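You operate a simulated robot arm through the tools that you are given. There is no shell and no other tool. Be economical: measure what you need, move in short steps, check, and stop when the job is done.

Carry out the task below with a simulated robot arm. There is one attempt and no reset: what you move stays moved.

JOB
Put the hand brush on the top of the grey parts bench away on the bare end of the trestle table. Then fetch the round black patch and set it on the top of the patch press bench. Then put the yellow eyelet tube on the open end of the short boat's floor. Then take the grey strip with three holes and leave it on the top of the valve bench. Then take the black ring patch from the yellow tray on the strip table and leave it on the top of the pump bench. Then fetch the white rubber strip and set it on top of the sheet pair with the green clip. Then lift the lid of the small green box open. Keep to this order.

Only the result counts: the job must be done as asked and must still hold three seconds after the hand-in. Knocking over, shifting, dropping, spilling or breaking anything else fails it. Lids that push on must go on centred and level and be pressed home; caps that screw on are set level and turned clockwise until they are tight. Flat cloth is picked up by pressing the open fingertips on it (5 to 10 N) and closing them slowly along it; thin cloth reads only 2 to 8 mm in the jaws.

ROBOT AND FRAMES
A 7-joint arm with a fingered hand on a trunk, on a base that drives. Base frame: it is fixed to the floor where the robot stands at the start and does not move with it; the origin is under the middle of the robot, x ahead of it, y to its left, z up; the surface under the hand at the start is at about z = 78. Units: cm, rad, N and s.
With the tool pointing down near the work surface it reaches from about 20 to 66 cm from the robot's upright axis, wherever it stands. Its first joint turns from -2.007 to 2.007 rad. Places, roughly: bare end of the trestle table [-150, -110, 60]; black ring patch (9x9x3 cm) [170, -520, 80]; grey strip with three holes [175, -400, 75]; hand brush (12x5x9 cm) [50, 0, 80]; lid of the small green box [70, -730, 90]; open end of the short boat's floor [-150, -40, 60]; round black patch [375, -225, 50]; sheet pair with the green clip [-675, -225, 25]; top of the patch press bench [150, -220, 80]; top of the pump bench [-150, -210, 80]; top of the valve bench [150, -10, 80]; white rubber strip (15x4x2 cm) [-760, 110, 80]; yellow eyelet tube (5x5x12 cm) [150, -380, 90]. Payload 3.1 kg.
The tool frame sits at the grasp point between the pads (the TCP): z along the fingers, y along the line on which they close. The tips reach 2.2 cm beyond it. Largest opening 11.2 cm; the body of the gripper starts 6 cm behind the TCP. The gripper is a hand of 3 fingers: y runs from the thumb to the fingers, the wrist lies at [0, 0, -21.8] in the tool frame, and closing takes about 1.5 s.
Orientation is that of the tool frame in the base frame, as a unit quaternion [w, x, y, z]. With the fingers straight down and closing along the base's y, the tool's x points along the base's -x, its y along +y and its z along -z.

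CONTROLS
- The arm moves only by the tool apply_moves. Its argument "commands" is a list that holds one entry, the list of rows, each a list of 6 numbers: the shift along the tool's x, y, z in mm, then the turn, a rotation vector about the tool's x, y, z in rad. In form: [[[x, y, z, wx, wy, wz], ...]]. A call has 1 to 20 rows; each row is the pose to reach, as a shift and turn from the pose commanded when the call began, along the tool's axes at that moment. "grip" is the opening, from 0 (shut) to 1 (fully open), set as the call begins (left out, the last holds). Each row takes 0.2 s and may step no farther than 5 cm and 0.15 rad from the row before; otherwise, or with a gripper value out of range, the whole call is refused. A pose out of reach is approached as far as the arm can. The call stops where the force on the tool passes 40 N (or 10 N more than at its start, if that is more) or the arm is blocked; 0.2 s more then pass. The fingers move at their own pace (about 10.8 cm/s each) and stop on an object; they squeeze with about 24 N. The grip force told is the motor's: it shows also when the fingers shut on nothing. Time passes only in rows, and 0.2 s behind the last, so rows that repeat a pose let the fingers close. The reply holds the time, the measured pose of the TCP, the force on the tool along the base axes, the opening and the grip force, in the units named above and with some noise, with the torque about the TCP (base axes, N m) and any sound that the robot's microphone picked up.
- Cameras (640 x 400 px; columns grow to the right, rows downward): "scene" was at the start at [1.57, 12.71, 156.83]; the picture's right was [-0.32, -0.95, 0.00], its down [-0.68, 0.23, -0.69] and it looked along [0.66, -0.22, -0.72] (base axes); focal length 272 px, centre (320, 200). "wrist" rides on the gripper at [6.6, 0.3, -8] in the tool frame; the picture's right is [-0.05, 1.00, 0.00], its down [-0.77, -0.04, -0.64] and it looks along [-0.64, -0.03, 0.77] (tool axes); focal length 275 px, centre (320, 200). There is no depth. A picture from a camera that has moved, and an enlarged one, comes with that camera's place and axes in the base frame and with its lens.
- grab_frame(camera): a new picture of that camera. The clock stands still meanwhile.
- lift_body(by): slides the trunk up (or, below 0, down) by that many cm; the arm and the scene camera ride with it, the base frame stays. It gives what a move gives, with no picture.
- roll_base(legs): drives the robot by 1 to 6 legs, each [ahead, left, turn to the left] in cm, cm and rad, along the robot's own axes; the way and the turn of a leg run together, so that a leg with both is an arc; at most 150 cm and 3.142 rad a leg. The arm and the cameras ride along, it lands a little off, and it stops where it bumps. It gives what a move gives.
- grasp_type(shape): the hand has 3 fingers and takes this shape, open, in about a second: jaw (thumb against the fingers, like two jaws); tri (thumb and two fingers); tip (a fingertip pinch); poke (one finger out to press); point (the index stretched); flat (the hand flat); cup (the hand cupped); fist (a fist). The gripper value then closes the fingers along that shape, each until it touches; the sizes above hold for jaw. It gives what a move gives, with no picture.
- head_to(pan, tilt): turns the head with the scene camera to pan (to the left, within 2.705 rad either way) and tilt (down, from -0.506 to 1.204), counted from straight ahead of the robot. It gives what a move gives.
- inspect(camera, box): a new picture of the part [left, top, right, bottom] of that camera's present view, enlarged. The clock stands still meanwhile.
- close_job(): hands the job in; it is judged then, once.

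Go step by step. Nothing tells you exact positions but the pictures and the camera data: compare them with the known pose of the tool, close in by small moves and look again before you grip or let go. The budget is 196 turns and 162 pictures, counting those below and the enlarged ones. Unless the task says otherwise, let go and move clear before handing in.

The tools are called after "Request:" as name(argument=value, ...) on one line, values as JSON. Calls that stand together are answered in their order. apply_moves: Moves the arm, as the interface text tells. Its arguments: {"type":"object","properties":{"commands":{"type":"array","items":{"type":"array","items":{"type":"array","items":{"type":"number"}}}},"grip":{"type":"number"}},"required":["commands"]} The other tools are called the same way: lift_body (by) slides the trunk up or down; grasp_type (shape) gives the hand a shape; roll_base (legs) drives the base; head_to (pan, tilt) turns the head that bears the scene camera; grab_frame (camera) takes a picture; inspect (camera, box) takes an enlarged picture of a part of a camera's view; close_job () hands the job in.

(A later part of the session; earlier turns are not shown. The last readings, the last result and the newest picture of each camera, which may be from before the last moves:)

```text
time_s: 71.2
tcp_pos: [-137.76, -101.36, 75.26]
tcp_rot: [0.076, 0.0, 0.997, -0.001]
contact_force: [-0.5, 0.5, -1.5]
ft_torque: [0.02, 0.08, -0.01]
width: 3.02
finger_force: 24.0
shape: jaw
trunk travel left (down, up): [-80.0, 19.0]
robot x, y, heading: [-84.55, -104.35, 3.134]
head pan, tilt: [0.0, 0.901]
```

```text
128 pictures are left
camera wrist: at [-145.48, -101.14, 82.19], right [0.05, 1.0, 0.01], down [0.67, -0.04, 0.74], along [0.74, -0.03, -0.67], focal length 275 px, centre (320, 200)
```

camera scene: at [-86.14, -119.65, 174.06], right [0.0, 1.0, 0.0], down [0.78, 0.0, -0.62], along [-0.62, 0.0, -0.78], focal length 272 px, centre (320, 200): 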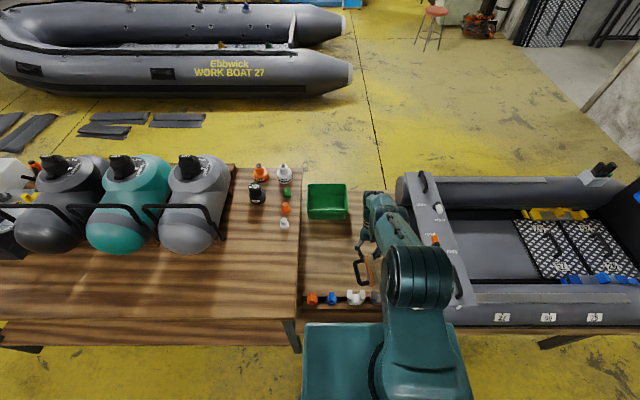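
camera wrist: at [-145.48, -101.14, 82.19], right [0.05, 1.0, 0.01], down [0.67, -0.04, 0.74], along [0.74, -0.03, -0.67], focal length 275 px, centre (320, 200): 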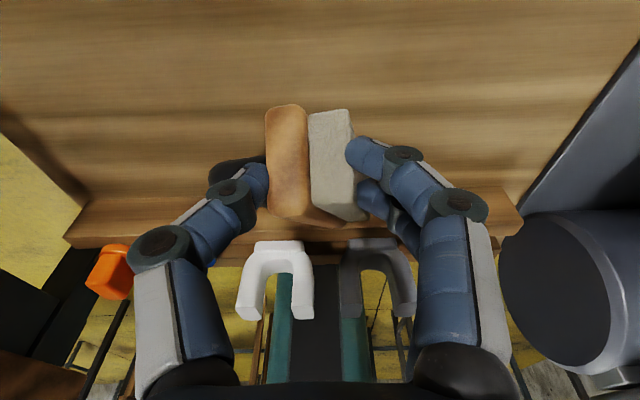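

Request:
apply_moves(commands=[[[40, 0, 0, 0, 0, 0], [78, 0, 15, 0, 0, 0], [78, 0, 49, 0, 0, 0], [78, 0, 60, 0, 0, 0], [78, 0, 60, 0, 0, 0]]])

Request:
grab_frame(camera="wrist")

Request:
grab_frame(camera="scene")

```text
time_s: 72.4
tcp_pos: [-140.39, -101.54, 75.36]
tcp_rot: [0.076, 0.0, 0.997, 0.0]
contact_force: [0.3, 0.6, -1.6]
ft_torque: [0.02, 0.06, -0.02]
width: 3.02
finger_force: 24.3
shape: jaw
out of reach, approached as far as the arm can: row 1, 2, 3, 4, 5
trunk travel left (down, up): [-80.0, 19.0]
robot x, y, heading: [-84.52, -104.38, 3.143]
head pan, tilt: [0.0, 0.901]
```

```text
127 pictures are left
camera wrist: at [-148.07, -101.19, 82.35], right [0.05, 1.0, 0.01], down [0.67, -0.04, 0.74], along [0.74, -0.03, -0.67], focal length 275 px, centre (320, 200)
```

wrist: 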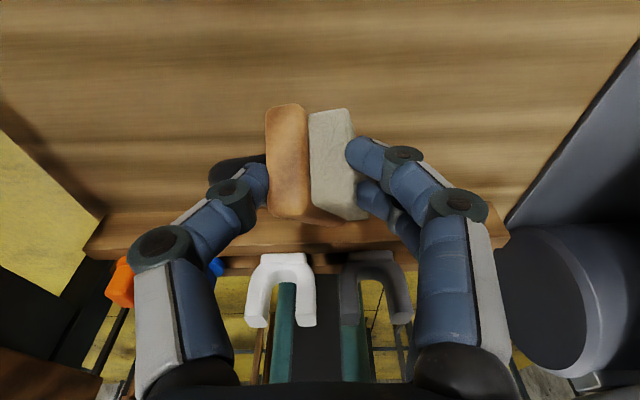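

```text
126 pictures are left
camera scene: at [-86.16, -119.66, 166.06], right [0.0, 1.0, 0.0], down [0.78, 0.0, -0.62], along [-0.62, 0.0, -0.78], focal length 272 px, centre (320, 200)
```

scene: 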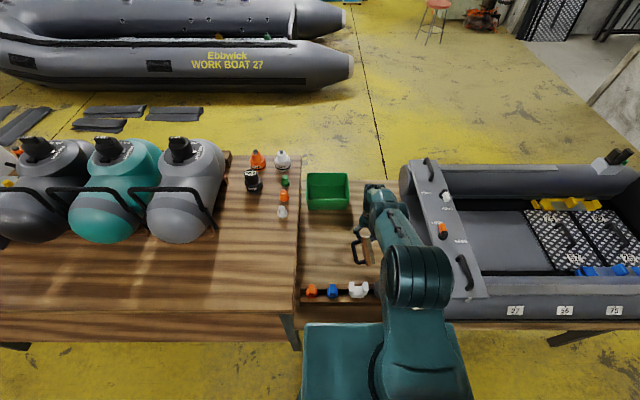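

Request:
lift_body(by=-8)

Request:
apply_moves(commands=[[[20, -20, -3, 0, 0, 0], [40, -40, -6, 0, 0, 0], [50, -40, -8, 0, 0, 0]]])

Request:
grab_frame(camera="wrist")

```text
time_s: 73.5
tcp_pos: [-140.49, -101.35, 67.44]
tcp_rot: [0.075, 0.0, 0.997, 0.0]
contact_force: [-1.2, 0.6, -1.2]
ft_torque: [0.03, -0.08, 0.04]
width: 2.59
finger_force: 24.5
shape: jaw
trunk travel left (down, up): [-72.0, 27.0]
robot x, y, heading: [-84.51, -104.5, 3.138]
head pan, tilt: [0.0, 0.901]
```

```text
time_s: 74.3
tcp_pos: [-141.44, -104.73, 68.67]
tcp_rot: [0.076, 0.0, 0.997, 0.001]
contact_force: [0.0, -0.2, -1.2]
ft_torque: [0.02, 0.06, -0.07]
width: 2.58
finger_force: 23.9
shape: jaw
out of reach, approached as far as the arm can: row 1, 2, 3
trunk travel left (down, up): [-72.0, 27.0]
robot x, y, heading: [-84.3, -104.37, 3.137]
head pan, tilt: [0.0, 0.901]
```

```text
125 pictures are left
camera wrist: at [-149.02, -104.46, 75.75], right [0.05, 1.0, 0.01], down [0.67, -0.04, 0.74], along [0.74, -0.03, -0.67], focal length 275 px, centre (320, 200)
```

wrist: 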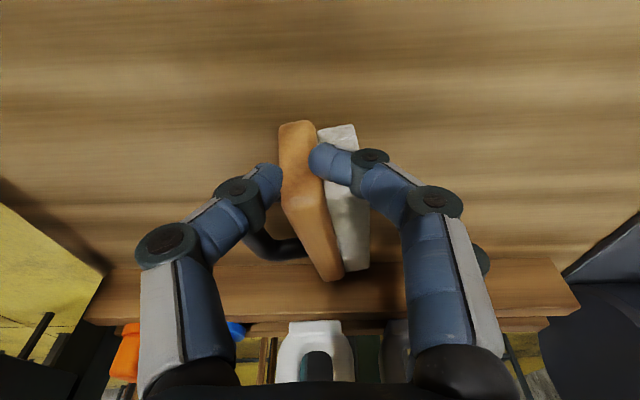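

The brush's inner end brushed the table and pivoted slightly in the grip. I'll lower gently, 1 cm at a time.

Request:
apply_moves(commands=[[[0, 0, 8, 0, 0, 0], [0, 0, 16, 0, 0, 0], [0, 0, 16, 0, 0, 0]]])

Request:
apply_moves(commands=[[[0, 0, 7, 0, 0, 0], [0, 0, 14, 0, 0, 0], [0, 0, 14, 0, 0, 0]]])

Request:
grab_frame(camera="wrist")

```text
time_s: 75.1
tcp_pos: [-140.54, -104.65, 67.68]
tcp_rot: [0.075, 0.0, 0.997, -0.001]
contact_force: [-1.0, 0.2, 0.3]
ft_torque: [0.0, -0.08, 0.03]
width: 2.57
finger_force: 23.9
shape: jaw
out of reach, approached as far as the arm can: row 1, 2, 3
trunk travel left (down, up): [-72.0, 27.0]
robot x, y, heading: [-84.5, -104.42, 3.141]
head pan, tilt: [0.0, 0.901]
```

```text
time_s: 75.9
tcp_pos: [-139.8, -104.8, 66.48]
tcp_rot: [0.073, 0.0, 0.997, 0.0]
contact_force: [-5.1, 0.4, 14.0]
ft_torque: [0.0, -0.04, 0.0]
width: 2.61
finger_force: 23.9
shape: jaw
out of reach, approached as far as the arm can: row 2, 3
trunk travel left (down, up): [-72.0, 27.0]
robot x, y, heading: [-84.26, -104.34, 3.144]
head pan, tilt: [0.0, 0.901]
```

```text
124 pictures are left
camera wrist: at [-147.42, -104.49, 73.56], right [0.05, 1.0, 0.01], down [0.67, -0.04, 0.74], along [0.74, -0.03, -0.67], focal length 275 px, centre (320, 200)
```

wrist: 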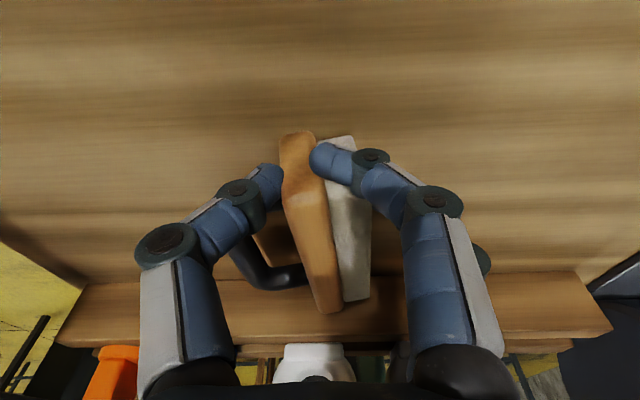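

It's resting on its outer end. I'll release with a modest opening and look before withdrawing.

Request:
apply_moves(commands=[[[0, 0, 0, 0, 0, 0], [0, 0, 0, 0, 0, 0], [0, 0, 0, 0, 0, 0], [0, 0, 0, 0, 0, 0], [0, 0, 0, 0, 0, 0]]], grip=0.38)

Request:
grab_frame(camera="wrist")

```text
time_s: 77.1
tcp_pos: [-139.7, -104.72, 66.33]
tcp_rot: [0.075, -0.001, 0.997, 0.0]
contact_force: [-0.9, -0.2, 0.4]
ft_torque: [0.03, 0.03, -0.01]
width: 4.2
finger_force: 0.1
shape: jaw
trunk travel left (down, up): [-72.0, 27.0]
robot x, y, heading: [-84.71, -104.22, 3.146]
head pan, tilt: [0.0, 0.901]
```

```text
123 pictures are left
camera wrist: at [-147.39, -104.48, 73.38], right [0.05, 1.0, 0.01], down [0.67, -0.04, 0.74], along [0.74, -0.03, -0.67], focal length 275 px, centre (320, 200)
```

wrist: 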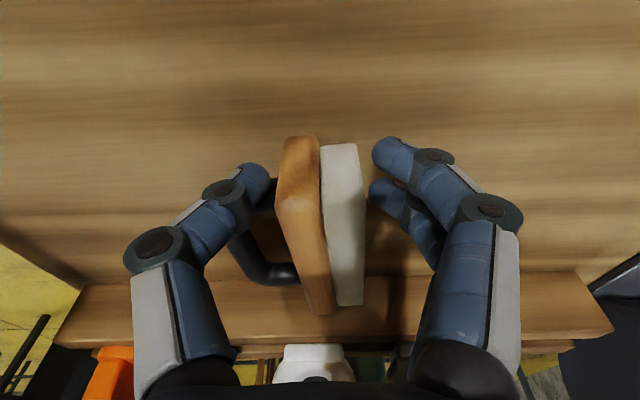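

Request:
lift_body(by=8)

Request:
grab_frame(camera="wrist")

```text
time_s: 78.3
tcp_pos: [-139.78, -104.95, 74.35]
tcp_rot: [0.075, 0.001, 0.997, 0.0]
contact_force: [0.0, 0.7, -0.3]
ft_torque: [0.01, 0.03, 0.03]
width: 4.22
finger_force: 0.0
shape: jaw
trunk travel left (down, up): [-80.0, 19.0]
robot x, y, heading: [-84.45, -103.99, 3.144]
head pan, tilt: [0.0, 0.901]
```

```text
122 pictures are left
camera wrist: at [-147.41, -104.48, 81.37], right [0.05, 1.0, 0.01], down [0.67, -0.04, 0.74], along [0.74, -0.03, -0.67], focal length 275 px, centre (320, 200)
```

wrist: 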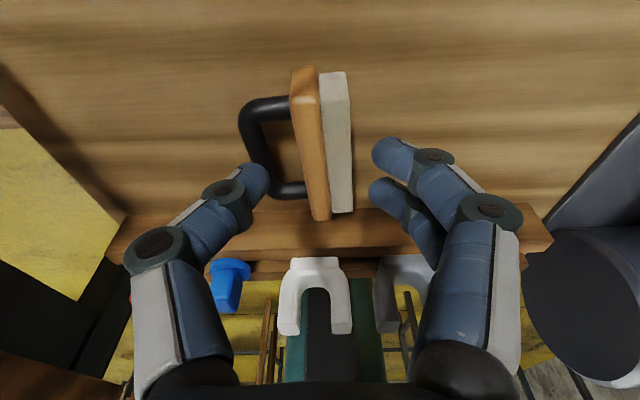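

The brush is lying flat on the table but a bit near the front. I'll regrasp it at its inner half and move it several cm deeper.

Request:
apply_moves(commands=[[[-35, 0, 5, 0, 0, 0], [-65, 0, 10, 0, 0, 0], [-65, 0, 10, 0, 0, 0]]])

Request:
lift_body(by=-4)

Request:
grab_frame(camera="wrist")

```text
time_s: 79.1
tcp_pos: [-133.3, -104.85, 74.43]
tcp_rot: [0.075, 0.001, 0.997, -0.001]
contact_force: [-0.2, 1.1, -0.7]
ft_torque: [-0.03, 0.01, -0.04]
width: 4.24
finger_force: 0.1
shape: jaw
trunk travel left (down, up): [-80.0, 19.0]
robot x, y, heading: [-84.27, -104.45, 3.14]
head pan, tilt: [0.0, 0.901]
```

```text
time_s: 79.9
tcp_pos: [-133.29, -104.89, 70.43]
tcp_rot: [0.074, 0.0, 0.997, 0.0]
contact_force: [0.1, -0.5, -0.5]
ft_torque: [0.01, 0.01, -0.02]
width: 4.24
finger_force: 0.2
shape: jaw
trunk travel left (down, up): [-76.0, 23.0]
robot x, y, heading: [-84.65, -104.42, 3.142]
head pan, tilt: [0.0, 0.901]
```

```text
121 pictures are left
camera wrist: at [-140.9, -104.64, 77.48], right [0.05, 1.0, 0.01], down [0.67, -0.04, 0.74], along [0.74, -0.03, -0.67], focal length 275 px, centre (320, 200)
```

wrist: 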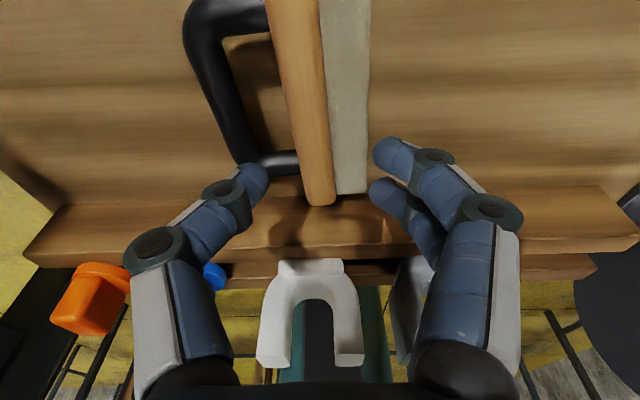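

Request:
apply_moves(commands=[[[0, 0, 0, 0, 0, 0], [0, 0, 0, 0, 0, 0], [3, 0, 20, 0, 0, 0], [5, 0, 36, 0, 0, 0], [5, 0, 36, 0, 0, 0]]], grip=0.46)

Request:
grab_frame(camera="wrist")

```text
time_s: 81.1
tcp_pos: [-133.2, -104.78, 66.81]
tcp_rot: [0.075, 0.0, 0.997, 0.0]
contact_force: [0.2, 0.2, 0.9]
ft_torque: [0.03, 0.0, -0.04]
width: 5.11
finger_force: 0.0
shape: jaw
trunk travel left (down, up): [-76.0, 23.0]
robot x, y, heading: [-84.44, -104.56, 3.141]
head pan, tilt: [0.0, 0.901]
```

```text
120 pictures are left
camera wrist: at [-140.87, -104.49, 73.77], right [0.05, 1.0, 0.01], down [0.67, -0.04, 0.74], along [0.74, -0.03, -0.67], focal length 275 px, centre (320, 200)
```

wrist: 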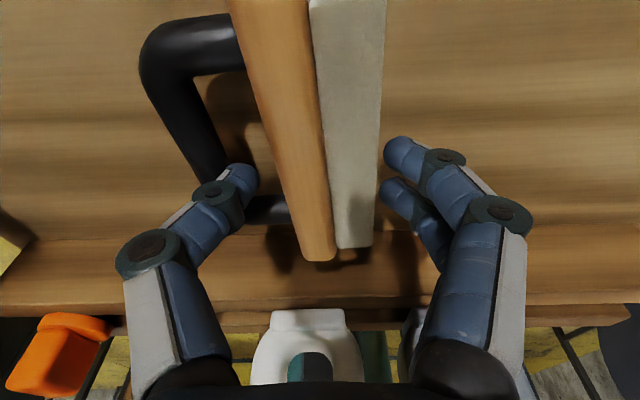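

Thumb is inside the loop and the fingers are beside the bristles. I'll close, then lift and move out.

Request:
apply_moves(commands=[[[0, 0, 0, 0, 0, 0], [0, 0, 0, 0, 0, 0], [0, 0, 0, 0, 0, 0], [0, 0, 0, 0, 0, 0], [0, 0, 0, 0, 0, 0], [0, 0, -10, 0, 0, 0], [0, 0, -20, 0, 0, 0], [0, 0, -20, 0, 0, 0]]], grip=0)

Request:
apply_moves(commands=[[[30, 0, 0, 0, 0, 0], [60, 0, 0, 0, 0, 0], [85, 0, 0, 0, 0, 0], [85, 0, 0, 0, 0, 0]]])

Request:
grab_frame(camera="wrist")

```text
time_s: 82.9
tcp_pos: [-133.63, -104.84, 68.75]
tcp_rot: [0.075, 0.0, 0.997, 0.0]
contact_force: [-0.4, -0.6, -1.0]
ft_torque: [0.0, 0.01, 0.02]
width: 3.03
finger_force: 23.6
shape: jaw
trunk travel left (down, up): [-76.0, 23.0]
robot x, y, heading: [-84.71, -104.27, 3.137]
head pan, tilt: [0.0, 0.901]
```

```text
time_s: 83.9
tcp_pos: [-138.66, -104.78, 68.8]
tcp_rot: [0.075, -0.001, 0.997, 0.0]
contact_force: [0.2, 0.3, -1.1]
ft_torque: [0.02, -0.01, 0.02]
width: 3.02
finger_force: 24.1
shape: jaw
out of reach, approached as far as the arm can: row 2, 3, 4
trunk travel left (down, up): [-76.0, 23.0]
robot x, y, heading: [-84.59, -104.26, 3.139]
head pan, tilt: [0.0, 0.901]
```

```text
119 pictures are left
camera wrist: at [-146.22, -104.48, 75.84], right [0.04, 1.0, 0.01], down [0.67, -0.04, 0.74], along [0.74, -0.03, -0.67], focal length 275 px, centre (320, 200)
```

wrist: 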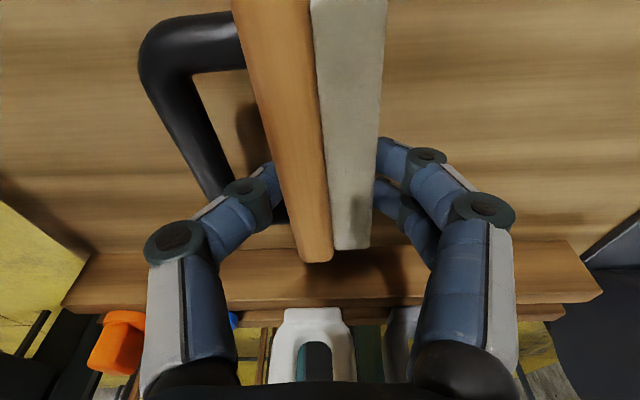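

I'll nudge the base 6 cm forward with the brush 2 cm above the table.

Request:
roll_base(legs=[[6, 0, 0]])

Request:
apply_moves(commands=[[[-4, 0, 10, 0, 0, 0], [-4, 0, 19, 0, 0, 0], [-4, 0, 23, 0, 0, 0], [-4, 0, 23, 0, 0, 0]]])

```text
time_s: 85.0
tcp_pos: [-144.03, -104.41, 68.73]
tcp_rot: [0.075, 0.001, 0.997, 0.001]
contact_force: [-0.1, 0.9, -2.0]
ft_torque: [0.0, -0.02, 0.02]
width: 3.02
finger_force: 23.8
shape: jaw
trunk travel left (down, up): [-76.0, 23.0]
robot x, y, heading: [-90.1, -104.32, 3.135]
head pan, tilt: [0.0, 0.901]
stopped in leg 1: the robot was blocked; the commanded pose is now the measured one
```

```text
time_s: 86.0
tcp_pos: [-142.9, -104.31, 67.12]
tcp_rot: [0.075, 0.0, 0.997, 0.0]
contact_force: [-0.4, -0.4, -2.0]
ft_torque: [0.01, 0.0, -0.01]
width: 3.01
finger_force: 23.9
shape: jaw
out of reach, approached as far as the arm can: row 2, 3, 4
trunk travel left (down, up): [-76.0, 23.0]
robot x, y, heading: [-90.22, -103.87, 3.145]
head pan, tilt: [0.0, 0.901]
```

The base touched something lightly near the end of that move. I'm 3 mm above the table, so I'll release here, rise and check.

Request:
apply_moves(commands=[[[0, 0, 0, 0, 0, 0], [0, 0, 0, 0, 0, 0], [0, 0, 0, 0, 0, 0], [0, 0, 0, 0, 0, 0], [0, 0, 0, 0, 0, 0]]], grip=0.43)

Request:
lift_body(by=15)

Request:
grab_frame(camera="wrist")

Request:
grab_frame(camera="scene")

```text
time_s: 87.2
tcp_pos: [-142.85, -104.36, 67.27]
tcp_rot: [0.075, 0.0, 0.997, 0.0]
contact_force: [-0.8, -0.1, 0.3]
ft_torque: [0.03, 0.0, 0.01]
width: 4.77
finger_force: 0.1
shape: jaw
trunk travel left (down, up): [-76.0, 23.0]
robot x, y, heading: [-89.86, -104.17, 3.138]
head pan, tilt: [0.0, 0.901]
```

```text
time_s: 89.0
tcp_pos: [-142.81, -104.38, 82.11]
tcp_rot: [0.076, 0.0, 0.997, 0.0]
contact_force: [-0.1, -0.4, -0.9]
ft_torque: [-0.02, 0.0, -0.01]
width: 4.77
finger_force: 0.0
shape: jaw
trunk travel left (down, up): [-91.0, 8.0]
robot x, y, heading: [-90.27, -104.24, 3.137]
head pan, tilt: [0.0, 0.901]
```

```text
118 pictures are left
camera wrist: at [-150.48, -104.07, 89.11], right [0.05, 1.0, 0.01], down [0.67, -0.04, 0.74], along [0.74, -0.03, -0.67], focal length 275 px, centre (320, 200)
```

wrist: 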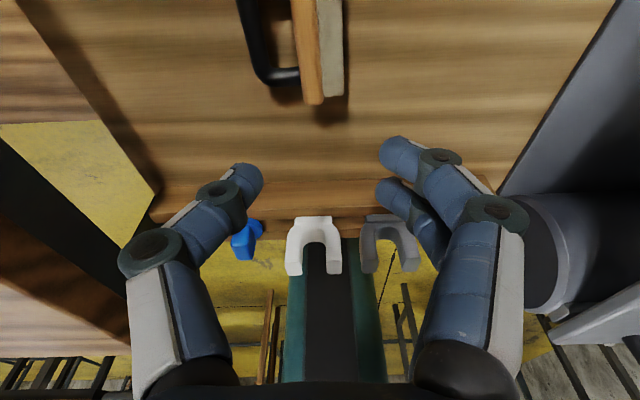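

```text
117 pictures are left
camera scene: at [-91.62, -119.41, 177.06], right [0.0, 1.0, 0.0], down [0.78, 0.0, -0.62], along [-0.62, 0.0, -0.78], focal length 272 px, centre (320, 200)
```

scene: 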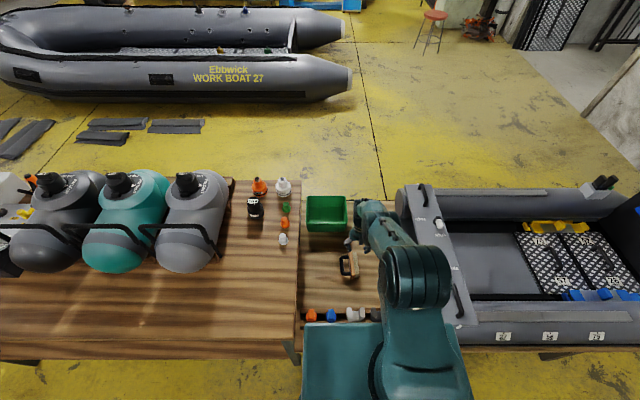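

The brush is well placed. Next is the round patch near (375, -225): I'll stow the arm, back off, turn to heading 0 and go north around the grey bench.

Request:
apply_moves(commands=[[[-45, 0, 0, 0, 0.05, 0], [-90, 0, 0, 0, 0.1, 0], [-135, 0, 0, 0, 0.15, 0], [-180, 0, 0, 0, 0.15, 0], [-210, 0, 0, 0, 0.15, 0]]], grip=0.5)

Request:
roll_base(legs=[[-50, 0, 0], [0, 0, -3.141], [0, 110, 0], [0, 108, 0]])

Request:
head_to(pan=0, tilt=0.45)

Request:
grab_frame(camera="scene")

```text
time_s: 90.2
tcp_pos: [-121.93, -104.3, 85.25]
tcp_rot: [-0.001, 0.001, 1.0, 0.0]
contact_force: [-0.5, 0.2, -0.2]
ft_torque: [-0.04, -0.01, -0.02]
width: 5.57
finger_force: 0.1
shape: jaw
trunk travel left (down, up): [-91.0, 8.0]
robot x, y, heading: [-90.07, -103.73, 3.142]
head pan, tilt: [0.0, 0.901]
```

```text
time_s: 110.8
tcp_pos: [-11.35, 112.38, 85.23]
tcp_rot: [0.0, 1.0, 0.021, 0.0]
contact_force: [0.1, 0.7, -0.2]
ft_torque: [-0.03, 0.03, -0.01]
width: 5.58
finger_force: 0.3
shape: jaw
trunk travel left (down, up): [-91.0, 8.0]
robot x, y, heading: [-43.41, 110.79, 0.042]
head pan, tilt: [0.0, 0.901]
```

```text
time_s: 111.7
tcp_pos: [-11.37, 112.39, 85.31]
tcp_rot: [0.0, 1.0, 0.021, 0.0]
contact_force: [-0.8, 0.3, -0.2]
ft_torque: [0.01, -0.01, -0.04]
width: 5.58
finger_force: 0.0
shape: jaw
trunk travel left (down, up): [-91.0, 8.0]
robot x, y, heading: [-43.33, 110.94, 0.038]
head pan, tilt: [0.0, 0.45]
```

```text
116 pictures are left
camera scene: at [-40.89, 126.16, 180.89], right [0.04, -1.0, 0.0], down [-0.44, -0.02, -0.9], along [0.9, 0.03, -0.44], focal length 272 px, centre (320, 200)
```

scene: 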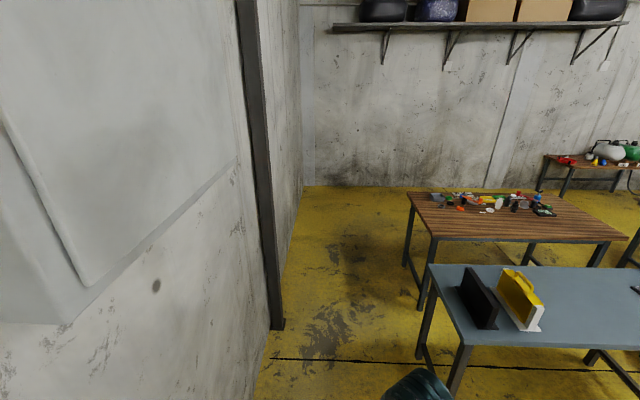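

The corridor is clear, with walls at y ≈ 163 and the bench edge at y ≈ 65. I'll continue east past the valve bench and turn south.

Request:
roll_base(legs=[[0, 0, -0.04], [150, 2, 0], [145, 0, 0], [0, 0, -1.571]])

Request:
grab_frame(camera="scene")

```text
refused: leg 2 is longer than a leg can be; nothing moved
```

```text
115 pictures are left
camera scene: at [-40.89, 126.16, 180.89], right [0.04, -1.0, 0.0], down [-0.44, -0.02, -0.9], along [0.9, 0.03, -0.44], focal length 272 px, centre (320, 200)
```

scene: 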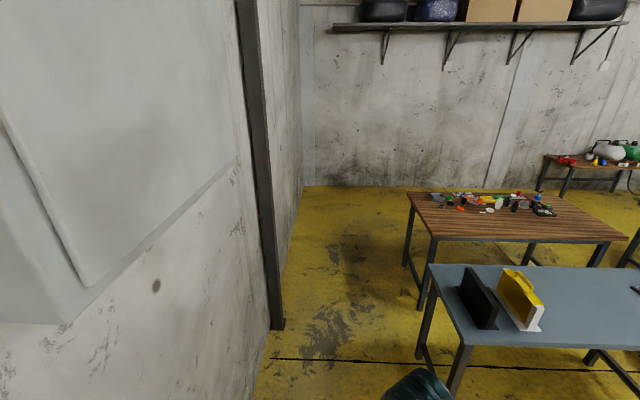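

Request:
roll_base(legs=[[0, 0, -0.04], [148, 1, 0], [145, 0, 0], [0, 0, -1.571]])

Request:
grab_frame(camera="scene")

```text
time_s: 130.0
tcp_pos: [248.36, 77.62, 85.07]
tcp_rot: [0.0, -0.702, 0.712, -0.001]
contact_force: [0.0, 0.3, -0.2]
ft_torque: [0.02, -0.02, 0.0]
width: 5.59
finger_force: 0.2
shape: jaw
trunk travel left (down, up): [-91.0, 8.0]
robot x, y, heading: [248.45, 109.32, -1.59]
head pan, tilt: [0.0, 0.45]
```

```text
114 pictures are left
camera scene: at [263.68, 106.2, 180.9], right [-1.0, 0.02, 0.0], down [0.01, 0.44, -0.9], along [-0.01, -0.9, -0.44], focal length 272 px, centre (320, 200)
```

scene: 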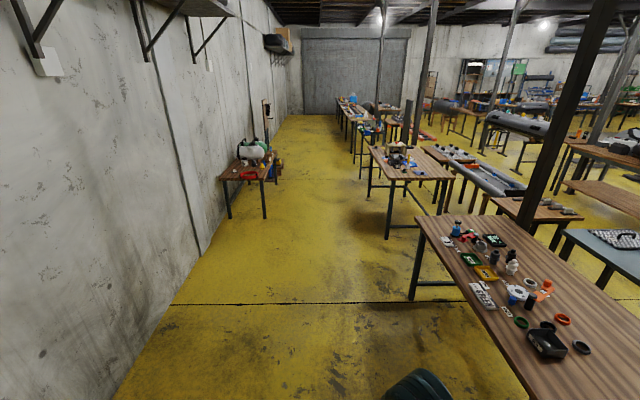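

The low table with the patch stands against the east wall, at about x 337–390, y < -205. I'll approach from the north side, to about (353, -163).

Request:
roll_base(legs=[[0, 0, 0.02], [140, 0, 0], [130, 0, 0], [0, 104, 0]])

Request:
head_to(pan=0.1, tilt=0.85)

Request:
grab_frame(camera="scene")

```text
time_s: 148.5
tcp_pos: [352.96, -194.69, 85.14]
tcp_rot: [0.0, -0.705, 0.709, -0.001]
contact_force: [0.0, 0.1, -0.4]
ft_torque: [-0.03, 0.04, -0.03]
width: 5.6
finger_force: 0.0
shape: jaw
trunk travel left (down, up): [-91.0, 8.0]
robot x, y, heading: [353.24, -162.75, -1.582]
head pan, tilt: [0.0, 0.45]
```

```text
time_s: 149.4
tcp_pos: [353.09, -194.72, 85.14]
tcp_rot: [0.0, -0.705, 0.709, -0.001]
contact_force: [0.2, -0.1, 0.1]
ft_torque: [0.02, 0.06, -0.02]
width: 5.58
finger_force: 0.0
shape: jaw
trunk travel left (down, up): [-91.0, 8.0]
robot x, y, heading: [352.71, -162.85, -1.581]
head pan, tilt: [0.099, 0.85]
```

```text
113 pictures are left
camera scene: at [368.96, -164.53, 177.46], right [-1.0, -0.09, 0.0], down [-0.07, 0.75, -0.66], along [0.06, -0.66, -0.75], focal length 272 px, centre (320, 200)
```

scene: 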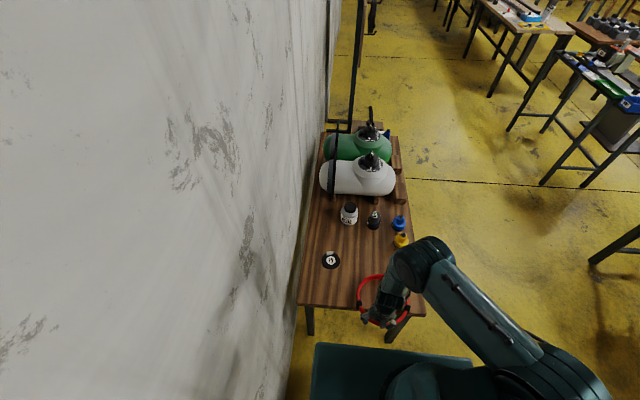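

Request:
inspect(camera="scene", box=[280, 190, 440, 290])

```text
4.00 times, centred on (360, 240) of scene
camera zoom: at [368.96, -164.53, 177.46], right [-1.0, -0.09, 0.0], down [-0.07, 0.75, -0.66], along [0.06, -0.66, -0.75], focal length 1086 px, centre (160, 40)
```

zoom: 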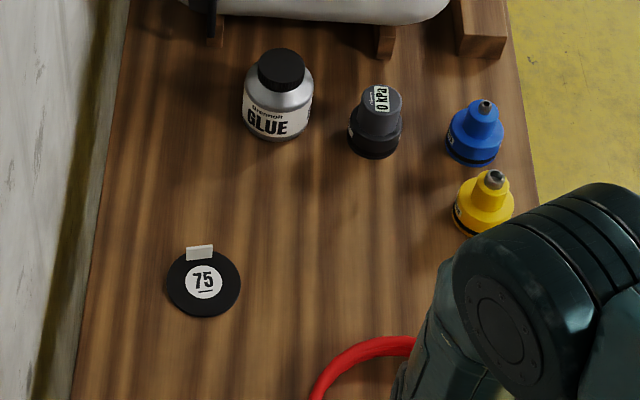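

The patch is a thin disc at about (370, -233), with a small white tab standing on its far edge near (370, -236.5) that I can pinch. I'll move a little closer and turn the hand 90°.

Request:
roll_base(legs=[[14, 5, 0.011]])

Request:
apply_moves(commands=[[[20, 0, 0, 0, 0, -0.14], [40, -10, 0, 0, 0, -0.28], [65, -20, 0, 0, 0, -0.42], [90, -30, 0, 0, 0, -0.56], [115, -40, 0, 0, 0, -0.7], [140, -50, 0, 0, 0, -0.84], [165, -60, 0, 0, 0, -0.98], [190, -70, 0, 0, 0, -1.12], [205, -80, 0, 0, 0, -1.26], [220, -90, 0, 0, 0, -1.4], [230, -100, 0, 0, 0, -1.54], [235, -110, 0, 0, 0, -1.57], [235, -110, 0, 0, 0, -1.57]]])

Request:
lift_body(by=-15)

Request:
grab_frame(camera="wrist")

```text
time_s: 150.7
tcp_pos: [358.33, -209.19, 85.32]
tcp_rot: [0.0, 0.708, -0.706, 0.0]
contact_force: [0.1, 0.6, -0.5]
ft_torque: [0.01, 0.02, 0.0]
width: 5.57
finger_force: 0.0
shape: jaw
trunk travel left (down, up): [-91.0, 8.0]
robot x, y, heading: [358.02, -177.06, -1.57]
head pan, tilt: [0.099, 0.85]
```

```text
time_s: 153.5
tcp_pos: [369.28, -232.57, 85.21]
tcp_rot: [0.0, 1.0, 0.001, 0.0]
contact_force: [-0.3, 0.7, 0.2]
ft_torque: [0.01, -0.02, -0.01]
width: 5.57
finger_force: 0.0
shape: jaw
trunk travel left (down, up): [-91.0, 8.0]
robot x, y, heading: [357.92, -176.7, -1.57]
head pan, tilt: [0.099, 0.85]
```

```text
time_s: 155.3
tcp_pos: [369.2, -232.51, 70.13]
tcp_rot: [-0.001, 1.0, 0.001, 0.0]
contact_force: [0.8, -0.7, 0.0]
ft_torque: [0.01, 0.01, 0.02]
width: 5.59
finger_force: 0.0
shape: jaw
trunk travel left (down, up): [-76.0, 23.0]
robot x, y, heading: [358.72, -176.67, -1.567]
head pan, tilt: [0.099, 0.85]
```

```text
111 pictures are left
camera wrist: at [376.0, -232.84, 78.2], right [-0.05, -1.0, 0.0], down [-0.77, 0.04, 0.64], along [-0.64, 0.03, -0.77], focal length 275 px, centre (320, 200)
```

wrist: 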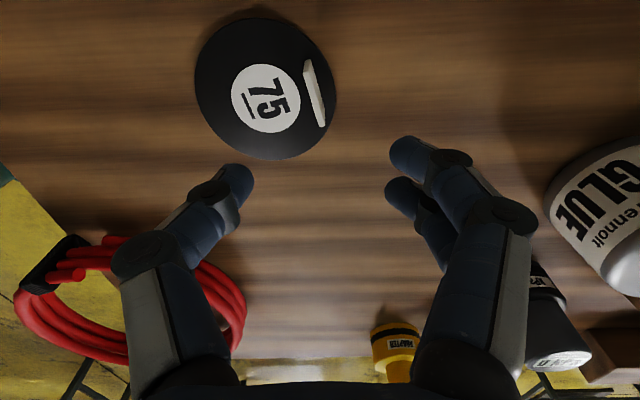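

Triangulating the two views gives the disc at z ≈ 60 and the tab at (370.3, -232.3), turned about 0.18 rad. I'll align and descend to just above it.

Request:
apply_moves(commands=[[[6, -1, 20, 0, 0, -0.09], [11, -1, 40, 0, 0, -0.18], [11, -1, 55, 0, 0, -0.18], [11, -1, 55, 0, 0, -0.18]]])

Request:
grab_frame(camera="wrist")

```text
time_s: 156.3
tcp_pos: [370.08, -230.98, 66.28]
tcp_rot: [0.0, 0.996, 0.091, 0.001]
contact_force: [-0.1, 0.7, -0.9]
ft_torque: [-0.03, -0.01, 0.0]
width: 5.56
finger_force: 0.1
shape: jaw
out of reach, approached as far as the arm can: row 2, 3, 4
trunk travel left (down, up): [-76.0, 23.0]
robot x, y, heading: [357.75, -176.76, -1.567]
head pan, tilt: [0.099, 0.85]
```

```text
110 pictures are left
camera wrist: at [376.69, -230.1, 74.26], right [0.13, -0.99, 0.0], down [-0.76, -0.1, 0.64], along [-0.63, -0.09, -0.77], focal length 275 px, centre (320, 200)
```

wrist: 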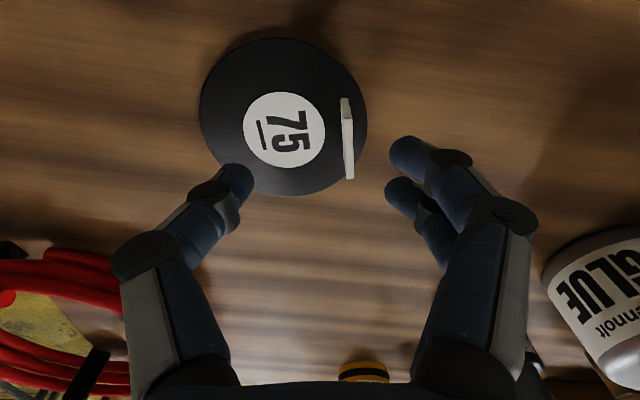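

Request:
lift_body(by=-3)

Request:
apply_moves(commands=[[[0, 14, 0, 0, 0, 0], [0, 14, 3, 0, 0, 0], [0, 14, 3, 0, 0, 0]]])

Request:
grab_frame(camera="wrist")

```text
time_s: 157.0
tcp_pos: [369.96, -231.01, 63.14]
tcp_rot: [0.0, 0.996, 0.091, 0.0]
contact_force: [-0.1, 0.0, 0.2]
ft_torque: [0.01, 0.02, 0.0]
width: 5.58
finger_force: 0.0
shape: jaw
trunk travel left (down, up): [-73.0, 26.0]
robot x, y, heading: [358.17, -176.83, -1.565]
head pan, tilt: [0.099, 0.85]
```

```text
time_s: 157.8
tcp_pos: [370.14, -231.47, 63.76]
tcp_rot: [0.0, 0.996, 0.091, 0.0]
contact_force: [0.6, 0.2, 0.4]
ft_torque: [0.04, 0.0, 0.01]
width: 5.57
finger_force: 0.0
shape: jaw
out of reach, approached as far as the arm can: row 1, 2, 3
trunk travel left (down, up): [-73.0, 26.0]
robot x, y, heading: [357.68, -177.09, -1.568]
head pan, tilt: [0.099, 0.85]
```

```text
109 pictures are left
camera wrist: at [376.72, -230.6, 71.79], right [0.13, -0.99, 0.0], down [-0.76, -0.1, 0.64], along [-0.63, -0.09, -0.77], focal length 275 px, centre (320, 200)
```

wrist: 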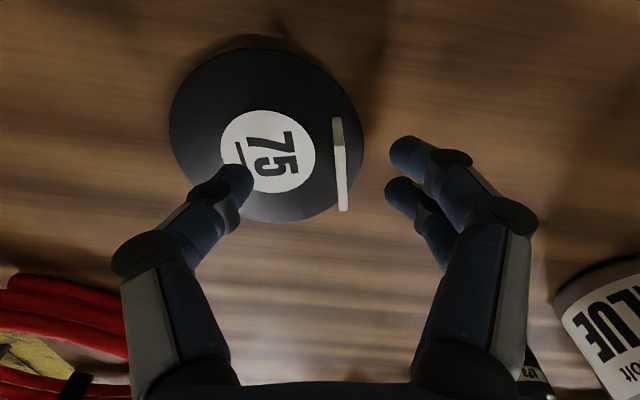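

Request:
apply_moves(commands=[[[0, 0, -30, 0, 0, 0], [0, 10, -60, 0, 0, 0], [0, 10, -60, 0, 0, 0]]])

Request:
lift_body(by=-6)

```text
time_s: 158.6
tcp_pos: [370.2, -232.6, 69.83]
tcp_rot: [0.0, 0.996, 0.09, -0.001]
contact_force: [0.2, 0.2, -0.5]
ft_torque: [-0.02, 0.0, 0.01]
width: 5.59
finger_force: 0.1
shape: jaw
trunk travel left (down, up): [-73.0, 26.0]
robot x, y, heading: [357.99, -177.09, -1.571]
head pan, tilt: [0.099, 0.85]
```

```text
time_s: 159.6
tcp_pos: [370.26, -232.52, 63.89]
tcp_rot: [0.0, 0.996, 0.091, -0.001]
contact_force: [-1.0, 0.7, 0.2]
ft_torque: [-0.01, 0.03, 0.03]
width: 5.6
finger_force: 0.0
shape: jaw
trunk travel left (down, up): [-67.0, 32.0]
robot x, y, heading: [358.03, -176.62, -1.575]
head pan, tilt: [0.099, 0.85]
```

Good: TCP is now over the tab at z 63.9. I'll lower until light contact.

Request:
apply_moves(commands=[[[0, 0, 5, 0, 0, 0], [0, 0, 10, 0, 0, 0], [0, 0, 15, 0, 0, 0], [0, 0, 15, 0, 0, 0]]])

Request:
grab_frame(camera="wrist")

```text
time_s: 160.6
tcp_pos: [370.27, -232.36, 62.5]
tcp_rot: [0.002, 0.996, 0.091, 0.001]
contact_force: [1.0, -1.5, 19.6]
ft_torque: [0.78, 0.13, -0.04]
width: 5.55
finger_force: 0.1
shape: jaw
trunk travel left (down, up): [-67.0, 32.0]
robot x, y, heading: [358.3, -177.04, -1.57]
head pan, tilt: [0.099, 0.85]
```

```text
108 pictures are left
camera wrist: at [376.89, -231.51, 70.57], right [0.13, -0.99, 0.0], down [-0.77, -0.1, 0.64], along [-0.63, -0.09, -0.77], focal length 275 px, centre (320, 200)
```

wrist: 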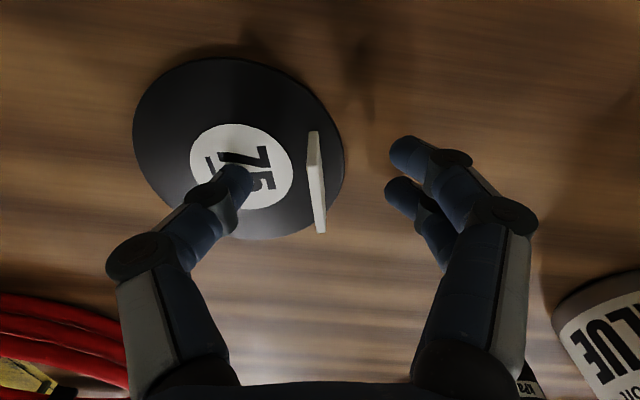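

Request:
apply_moves(commands=[[[0, 0, -6, 0, 0, 0], [0, 0, -6, 0, 0, 0]]])

Request:
apply_moves(commands=[[[0, 0, 0, 0, 0, 0], [0, 0, 0, 0, 0, 0], [0, 0, 0, 0, 0, 0], [0, 0, 0, 0, 0, 0], [0, 0, 0, 0, 0, 0], [0, 0, 0, 0, 0, 0]]], grip=0)

Request:
grab_frame(camera="wrist")

```text
time_s: 161.2
tcp_pos: [370.23, -232.39, 62.86]
tcp_rot: [0.0, 0.996, 0.091, 0.0]
contact_force: [0.2, -0.4, -0.1]
ft_torque: [-0.03, 0.01, 0.01]
width: 5.56
finger_force: 0.0
shape: jaw
trunk travel left (down, up): [-67.0, 32.0]
robot x, y, heading: [357.87, -176.72, -1.566]
head pan, tilt: [0.099, 0.85]
```

```text
time_s: 162.6
tcp_pos: [370.24, -232.4, 62.83]
tcp_rot: [-0.001, 0.996, 0.091, 0.001]
contact_force: [1.2, -0.6, 0.4]
ft_torque: [-0.04, 0.0, 0.02]
width: 0.0
finger_force: 24.7
shape: jaw
trunk travel left (down, up): [-67.0, 32.0]
robot x, y, heading: [358.02, -177.26, -1.574]
head pan, tilt: [0.099, 0.85]
```

```text
107 pictures are left
camera wrist: at [376.89, -231.58, 70.92], right [0.13, -0.99, 0.0], down [-0.76, -0.1, 0.64], along [-0.63, -0.09, -0.77], focal length 275 px, centre (320, 200)
```

wrist: 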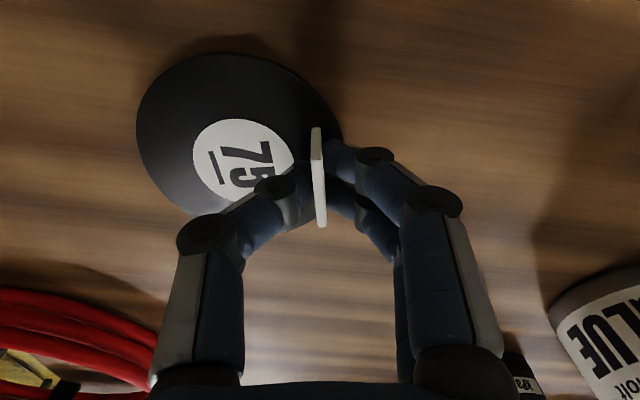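

Request:
apply_moves(commands=[[[0, 0, -10, 0, 0, 0], [0, 0, -30, 0, 0, 0], [0, 0, -50, 0, 0, 0], [0, 0, -50, 0, 0, 0]]])

Request:
grab_frame(camera="wrist")

```text
time_s: 163.6
tcp_pos: [370.12, -232.53, 67.76]
tcp_rot: [0.0, 0.996, 0.089, 0.0]
contact_force: [0.4, -0.3, -0.9]
ft_torque: [-0.02, -0.04, -0.01]
width: 0.02
finger_force: 24.3
shape: jaw
trunk travel left (down, up): [-67.0, 32.0]
robot x, y, heading: [357.81, -176.95, -1.571]
head pan, tilt: [0.099, 0.85]
```

```text
106 pictures are left
camera wrist: at [376.93, -231.63, 75.84], right [0.13, -0.99, 0.0], down [-0.76, -0.1, 0.64], along [-0.63, -0.09, -0.77], focal length 275 px, centre (320, 200)
```

wrist: 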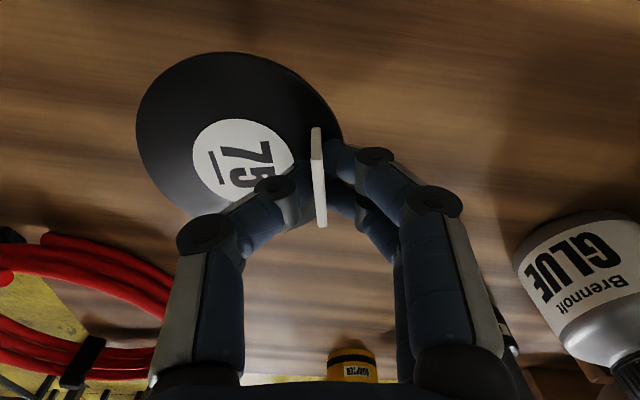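

The patch is held by its tab. I'll raise, retract, and drive to the patch press bench.

Request:
lift_body(by=30)

Request:
apply_moves(commands=[[[0, -40, 0, 0, 0, 0], [-10, -80, 0, 0, 0, 0], [-20, -120, 0, 0, 0, 0], [-40, -160, 0, 0, 0, 0], [-60, -200, 0, 0, 0, 0]]])

Request:
roll_base(legs=[[-15, 0, 0], [0, 0, -1.571], [120, 0, 0], [0, 45, 0]])

Request:
head_to(pan=0, tilt=0.7)

Request:
grab_frame(camera="scene")

```text
time_s: 166.6
tcp_pos: [370.23, -232.46, 97.79]
tcp_rot: [0.0, 0.996, 0.091, 0.0]
contact_force: [0.7, -0.3, -0.3]
ft_torque: [-0.04, -0.01, 0.03]
width: 0.01
finger_force: 23.8
shape: jaw
trunk travel left (down, up): [-97.0, 2.0]
robot x, y, heading: [357.61, -177.02, -1.568]
head pan, tilt: [0.099, 0.85]
```

```text
time_s: 167.8
tcp_pos: [360.83, -213.79, 97.91]
tcp_rot: [0.001, 0.996, 0.091, 0.002]
contact_force: [-0.6, -0.4, 0.4]
ft_torque: [-0.04, -0.01, 0.02]
width: 0.0
finger_force: 23.8
shape: jaw
trunk travel left (down, up): [-97.0, 2.0]
robot x, y, heading: [357.87, -176.93, -1.57]
head pan, tilt: [0.099, 0.85]
```

```text
time_s: 181.2
tcp_pos: [199.29, -209.42, 97.86]
tcp_rot: [0.0, 0.768, -0.641, 0.0]
contact_force: [-0.3, -0.1, 0.4]
ft_torque: [0.03, 0.01, -0.02]
width: 0.0
finger_force: 24.1
shape: jaw
trunk travel left (down, up): [-97.0, 2.0]
robot x, y, heading: [235.93, -206.38, 3.14]
head pan, tilt: [0.099, 0.85]
```

```text
time_s: 181.9
tcp_pos: [199.34, -209.43, 97.85]
tcp_rot: [0.0, 0.768, -0.641, 0.0]
contact_force: [-0.2, 0.2, 0.2]
ft_torque: [-0.01, -0.01, 0.04]
width: 0.01
finger_force: 23.8
shape: jaw
trunk travel left (down, up): [-97.0, 2.0]
robot x, y, heading: [236.26, -206.51, 3.138]
head pan, tilt: [0.0, 0.7]
```

```text
105 pictures are left
camera scene: at [233.63, -221.99, 184.67], right [0.0, 1.0, 0.0], down [0.64, 0.0, -0.76], along [-0.76, 0.0, -0.64], focal length 272 px, centre (320, 200)
```

scene: 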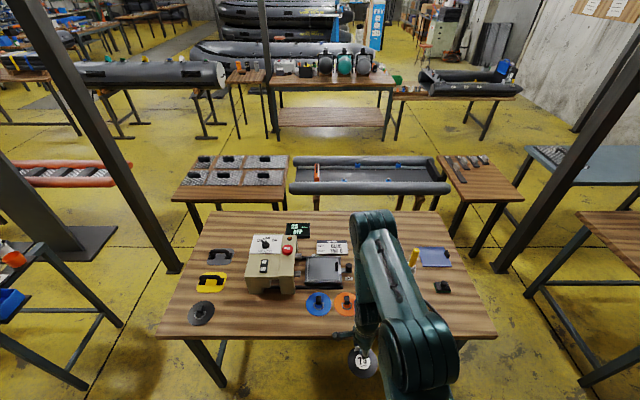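

The bench has free space at its right (north-east) corner near (175, -178). I'll shift the base right and view it with the wrist camera.

Request:
roll_base(legs=[[10, -27, 0]])

Request:
grab_frame(camera="scene")

Request:
grab_frame(camera="wrist")

```text
time_s: 183.9
tcp_pos: [189.4, -182.85, 97.8]
tcp_rot: [-0.001, 0.767, -0.642, 0.0]
contact_force: [-0.4, -1.3, -0.1]
ft_torque: [-0.02, 0.0, 0.02]
width: 0.0
finger_force: 24.0
shape: jaw
trunk travel left (down, up): [-97.0, 2.0]
robot x, y, heading: [226.09, -180.12, 3.137]
head pan, tilt: [0.0, 0.7]
```

```text
104 pictures are left
camera scene: at [223.65, -195.39, 184.67], right [0.0, 1.0, 0.0], down [0.64, 0.0, -0.76], along [-0.76, 0.0, -0.64], focal length 272 px, centre (320, 200)
```

scene: 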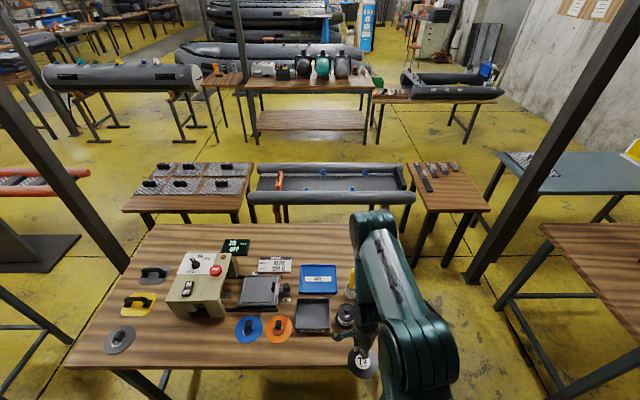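

```text
103 pictures are left
camera wrist: at [190.4, -189.38, 105.82], right [-0.99, -0.13, 0.0], down [-0.1, 0.77, 0.64], along [-0.08, 0.63, -0.77], focal length 275 px, centre (320, 200)
```

wrist: 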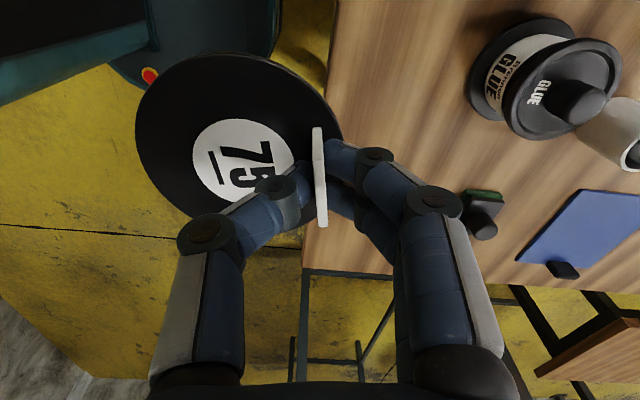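

Request:
apply_moves(commands=[[[-35, 30, 0, 0, 0, 0], [-70, 60, 0, 0, 0, 0], [-105, 90, 0, 0, 0, 0], [-131, 112, 20, 0, 0, 0], [-131, 112, 60, 0, 0, 0], [-131, 112, 100, 0, 0, 0], [-131, 112, 125, 0, 0, 0], [-131, 112, 125, 0, 0, 0]]])

Request:
grab_frame(camera="wrist")

```text
time_s: 185.7
tcp_pos: [176.12, -171.88, 85.31]
tcp_rot: [0.0, 0.767, -0.642, 0.0]
contact_force: [0.3, -0.2, -0.3]
ft_torque: [0.01, 0.01, 0.01]
width: 0.0
finger_force: 23.8
shape: jaw
trunk travel left (down, up): [-97.0, 2.0]
robot x, y, heading: [226.02, -180.09, 3.134]
head pan, tilt: [0.0, 0.7]
```

```text
102 pictures are left
camera wrist: at [177.14, -178.4, 93.41], right [-0.99, -0.13, 0.0], down [-0.1, 0.77, 0.64], along [-0.08, 0.63, -0.77], focal length 275 px, centre (320, 200)
```

wrist: 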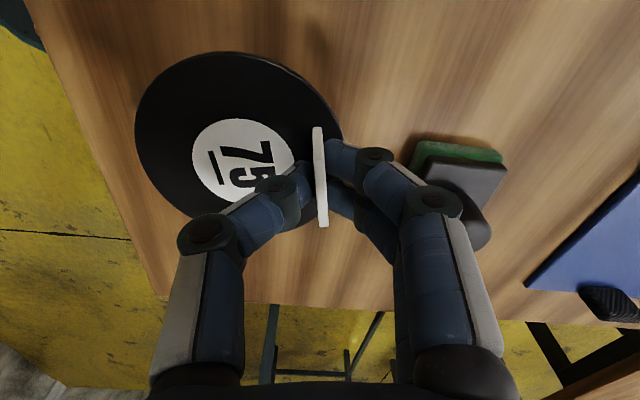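

Request:
apply_moves(commands=[[[0, 0, 20, 0, 0, 0], [0, 0, 38, 0, 0, 0], [0, 0, 43, 0, 0, 0], [0, 0, 47, 0, 0, 0], [0, 0, 50, 0, 0, 0], [0, 0, 50, 0, 0, 0]]])

```text
time_s: 186.4
tcp_pos: [176.23, -171.78, 82.46]
tcp_rot: [0.005, 0.767, -0.642, -0.009]
contact_force: [3.2, 0.8, 29.1]
ft_torque: [-0.01, -0.04, -0.02]
width: 0.3
finger_force: 24.6
shape: jaw
out of reach, approached as far as the arm can: row 2, 3
trunk travel left (down, up): [-97.0, 2.0]
robot x, y, heading: [226.44, -180.04, 3.138]
head pan, tilt: [0.0, 0.7]
stopped in row 3: the force on the tool passed its limit at 46 N (the readings are from after the stop); the commanded pose is now the measured one
```

Contact: the patch is on the bench. I'll ease off, open slightly and rise.

Request:
apply_moves(commands=[[[0, 0, -3, 0, 0, 0], [0, 0, -3, 0, 0, 0]]])

Request:
apply_moves(commands=[[[0, 0, 0, 0, 0, 0], [0, 0, 0, 0, 0, 0], [0, 0, 0, 0, 0, 0], [0, 0, 0, 0, 0, 0], [0, 0, -20, 0, 0, 0], [0, 0, -60, 0, 0, 0], [0, 0, -100, 0, 0, 0], [0, 0, -140, 0, 0, 0]]], grip=0.22)

Request:
grab_frame(camera="wrist")

```text
time_s: 187.0
tcp_pos: [176.25, -171.89, 82.56]
tcp_rot: [0.003, 0.766, -0.642, -0.006]
contact_force: [-1.2, -0.4, 14.3]
ft_torque: [0.0, 0.02, 0.02]
width: 0.22
finger_force: 23.9
shape: jaw
trunk travel left (down, up): [-97.0, 2.0]
robot x, y, heading: [226.25, -180.06, 3.134]
head pan, tilt: [0.0, 0.7]
```

```text
time_s: 188.8
tcp_pos: [176.2, -171.9, 96.68]
tcp_rot: [0.003, 0.767, -0.642, -0.006]
contact_force: [-0.3, -0.8, 0.1]
ft_torque: [-0.01, 0.03, 0.03]
width: 2.44
finger_force: 0.1
shape: jaw
trunk travel left (down, up): [-97.0, 2.0]
robot x, y, heading: [226.49, -179.92, 3.136]
head pan, tilt: [0.0, 0.7]
```

```text
101 pictures are left
camera wrist: at [177.37, -178.49, 104.74], right [-0.99, -0.13, 0.01], down [-0.09, 0.76, 0.64], along [-0.09, 0.63, -0.77], focal length 275 px, centre (320, 200)
```

wrist: 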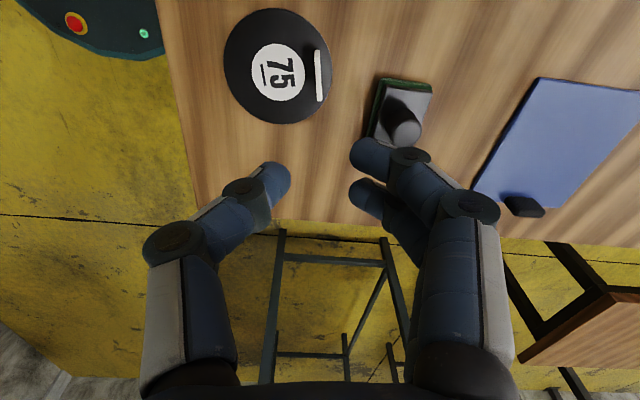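

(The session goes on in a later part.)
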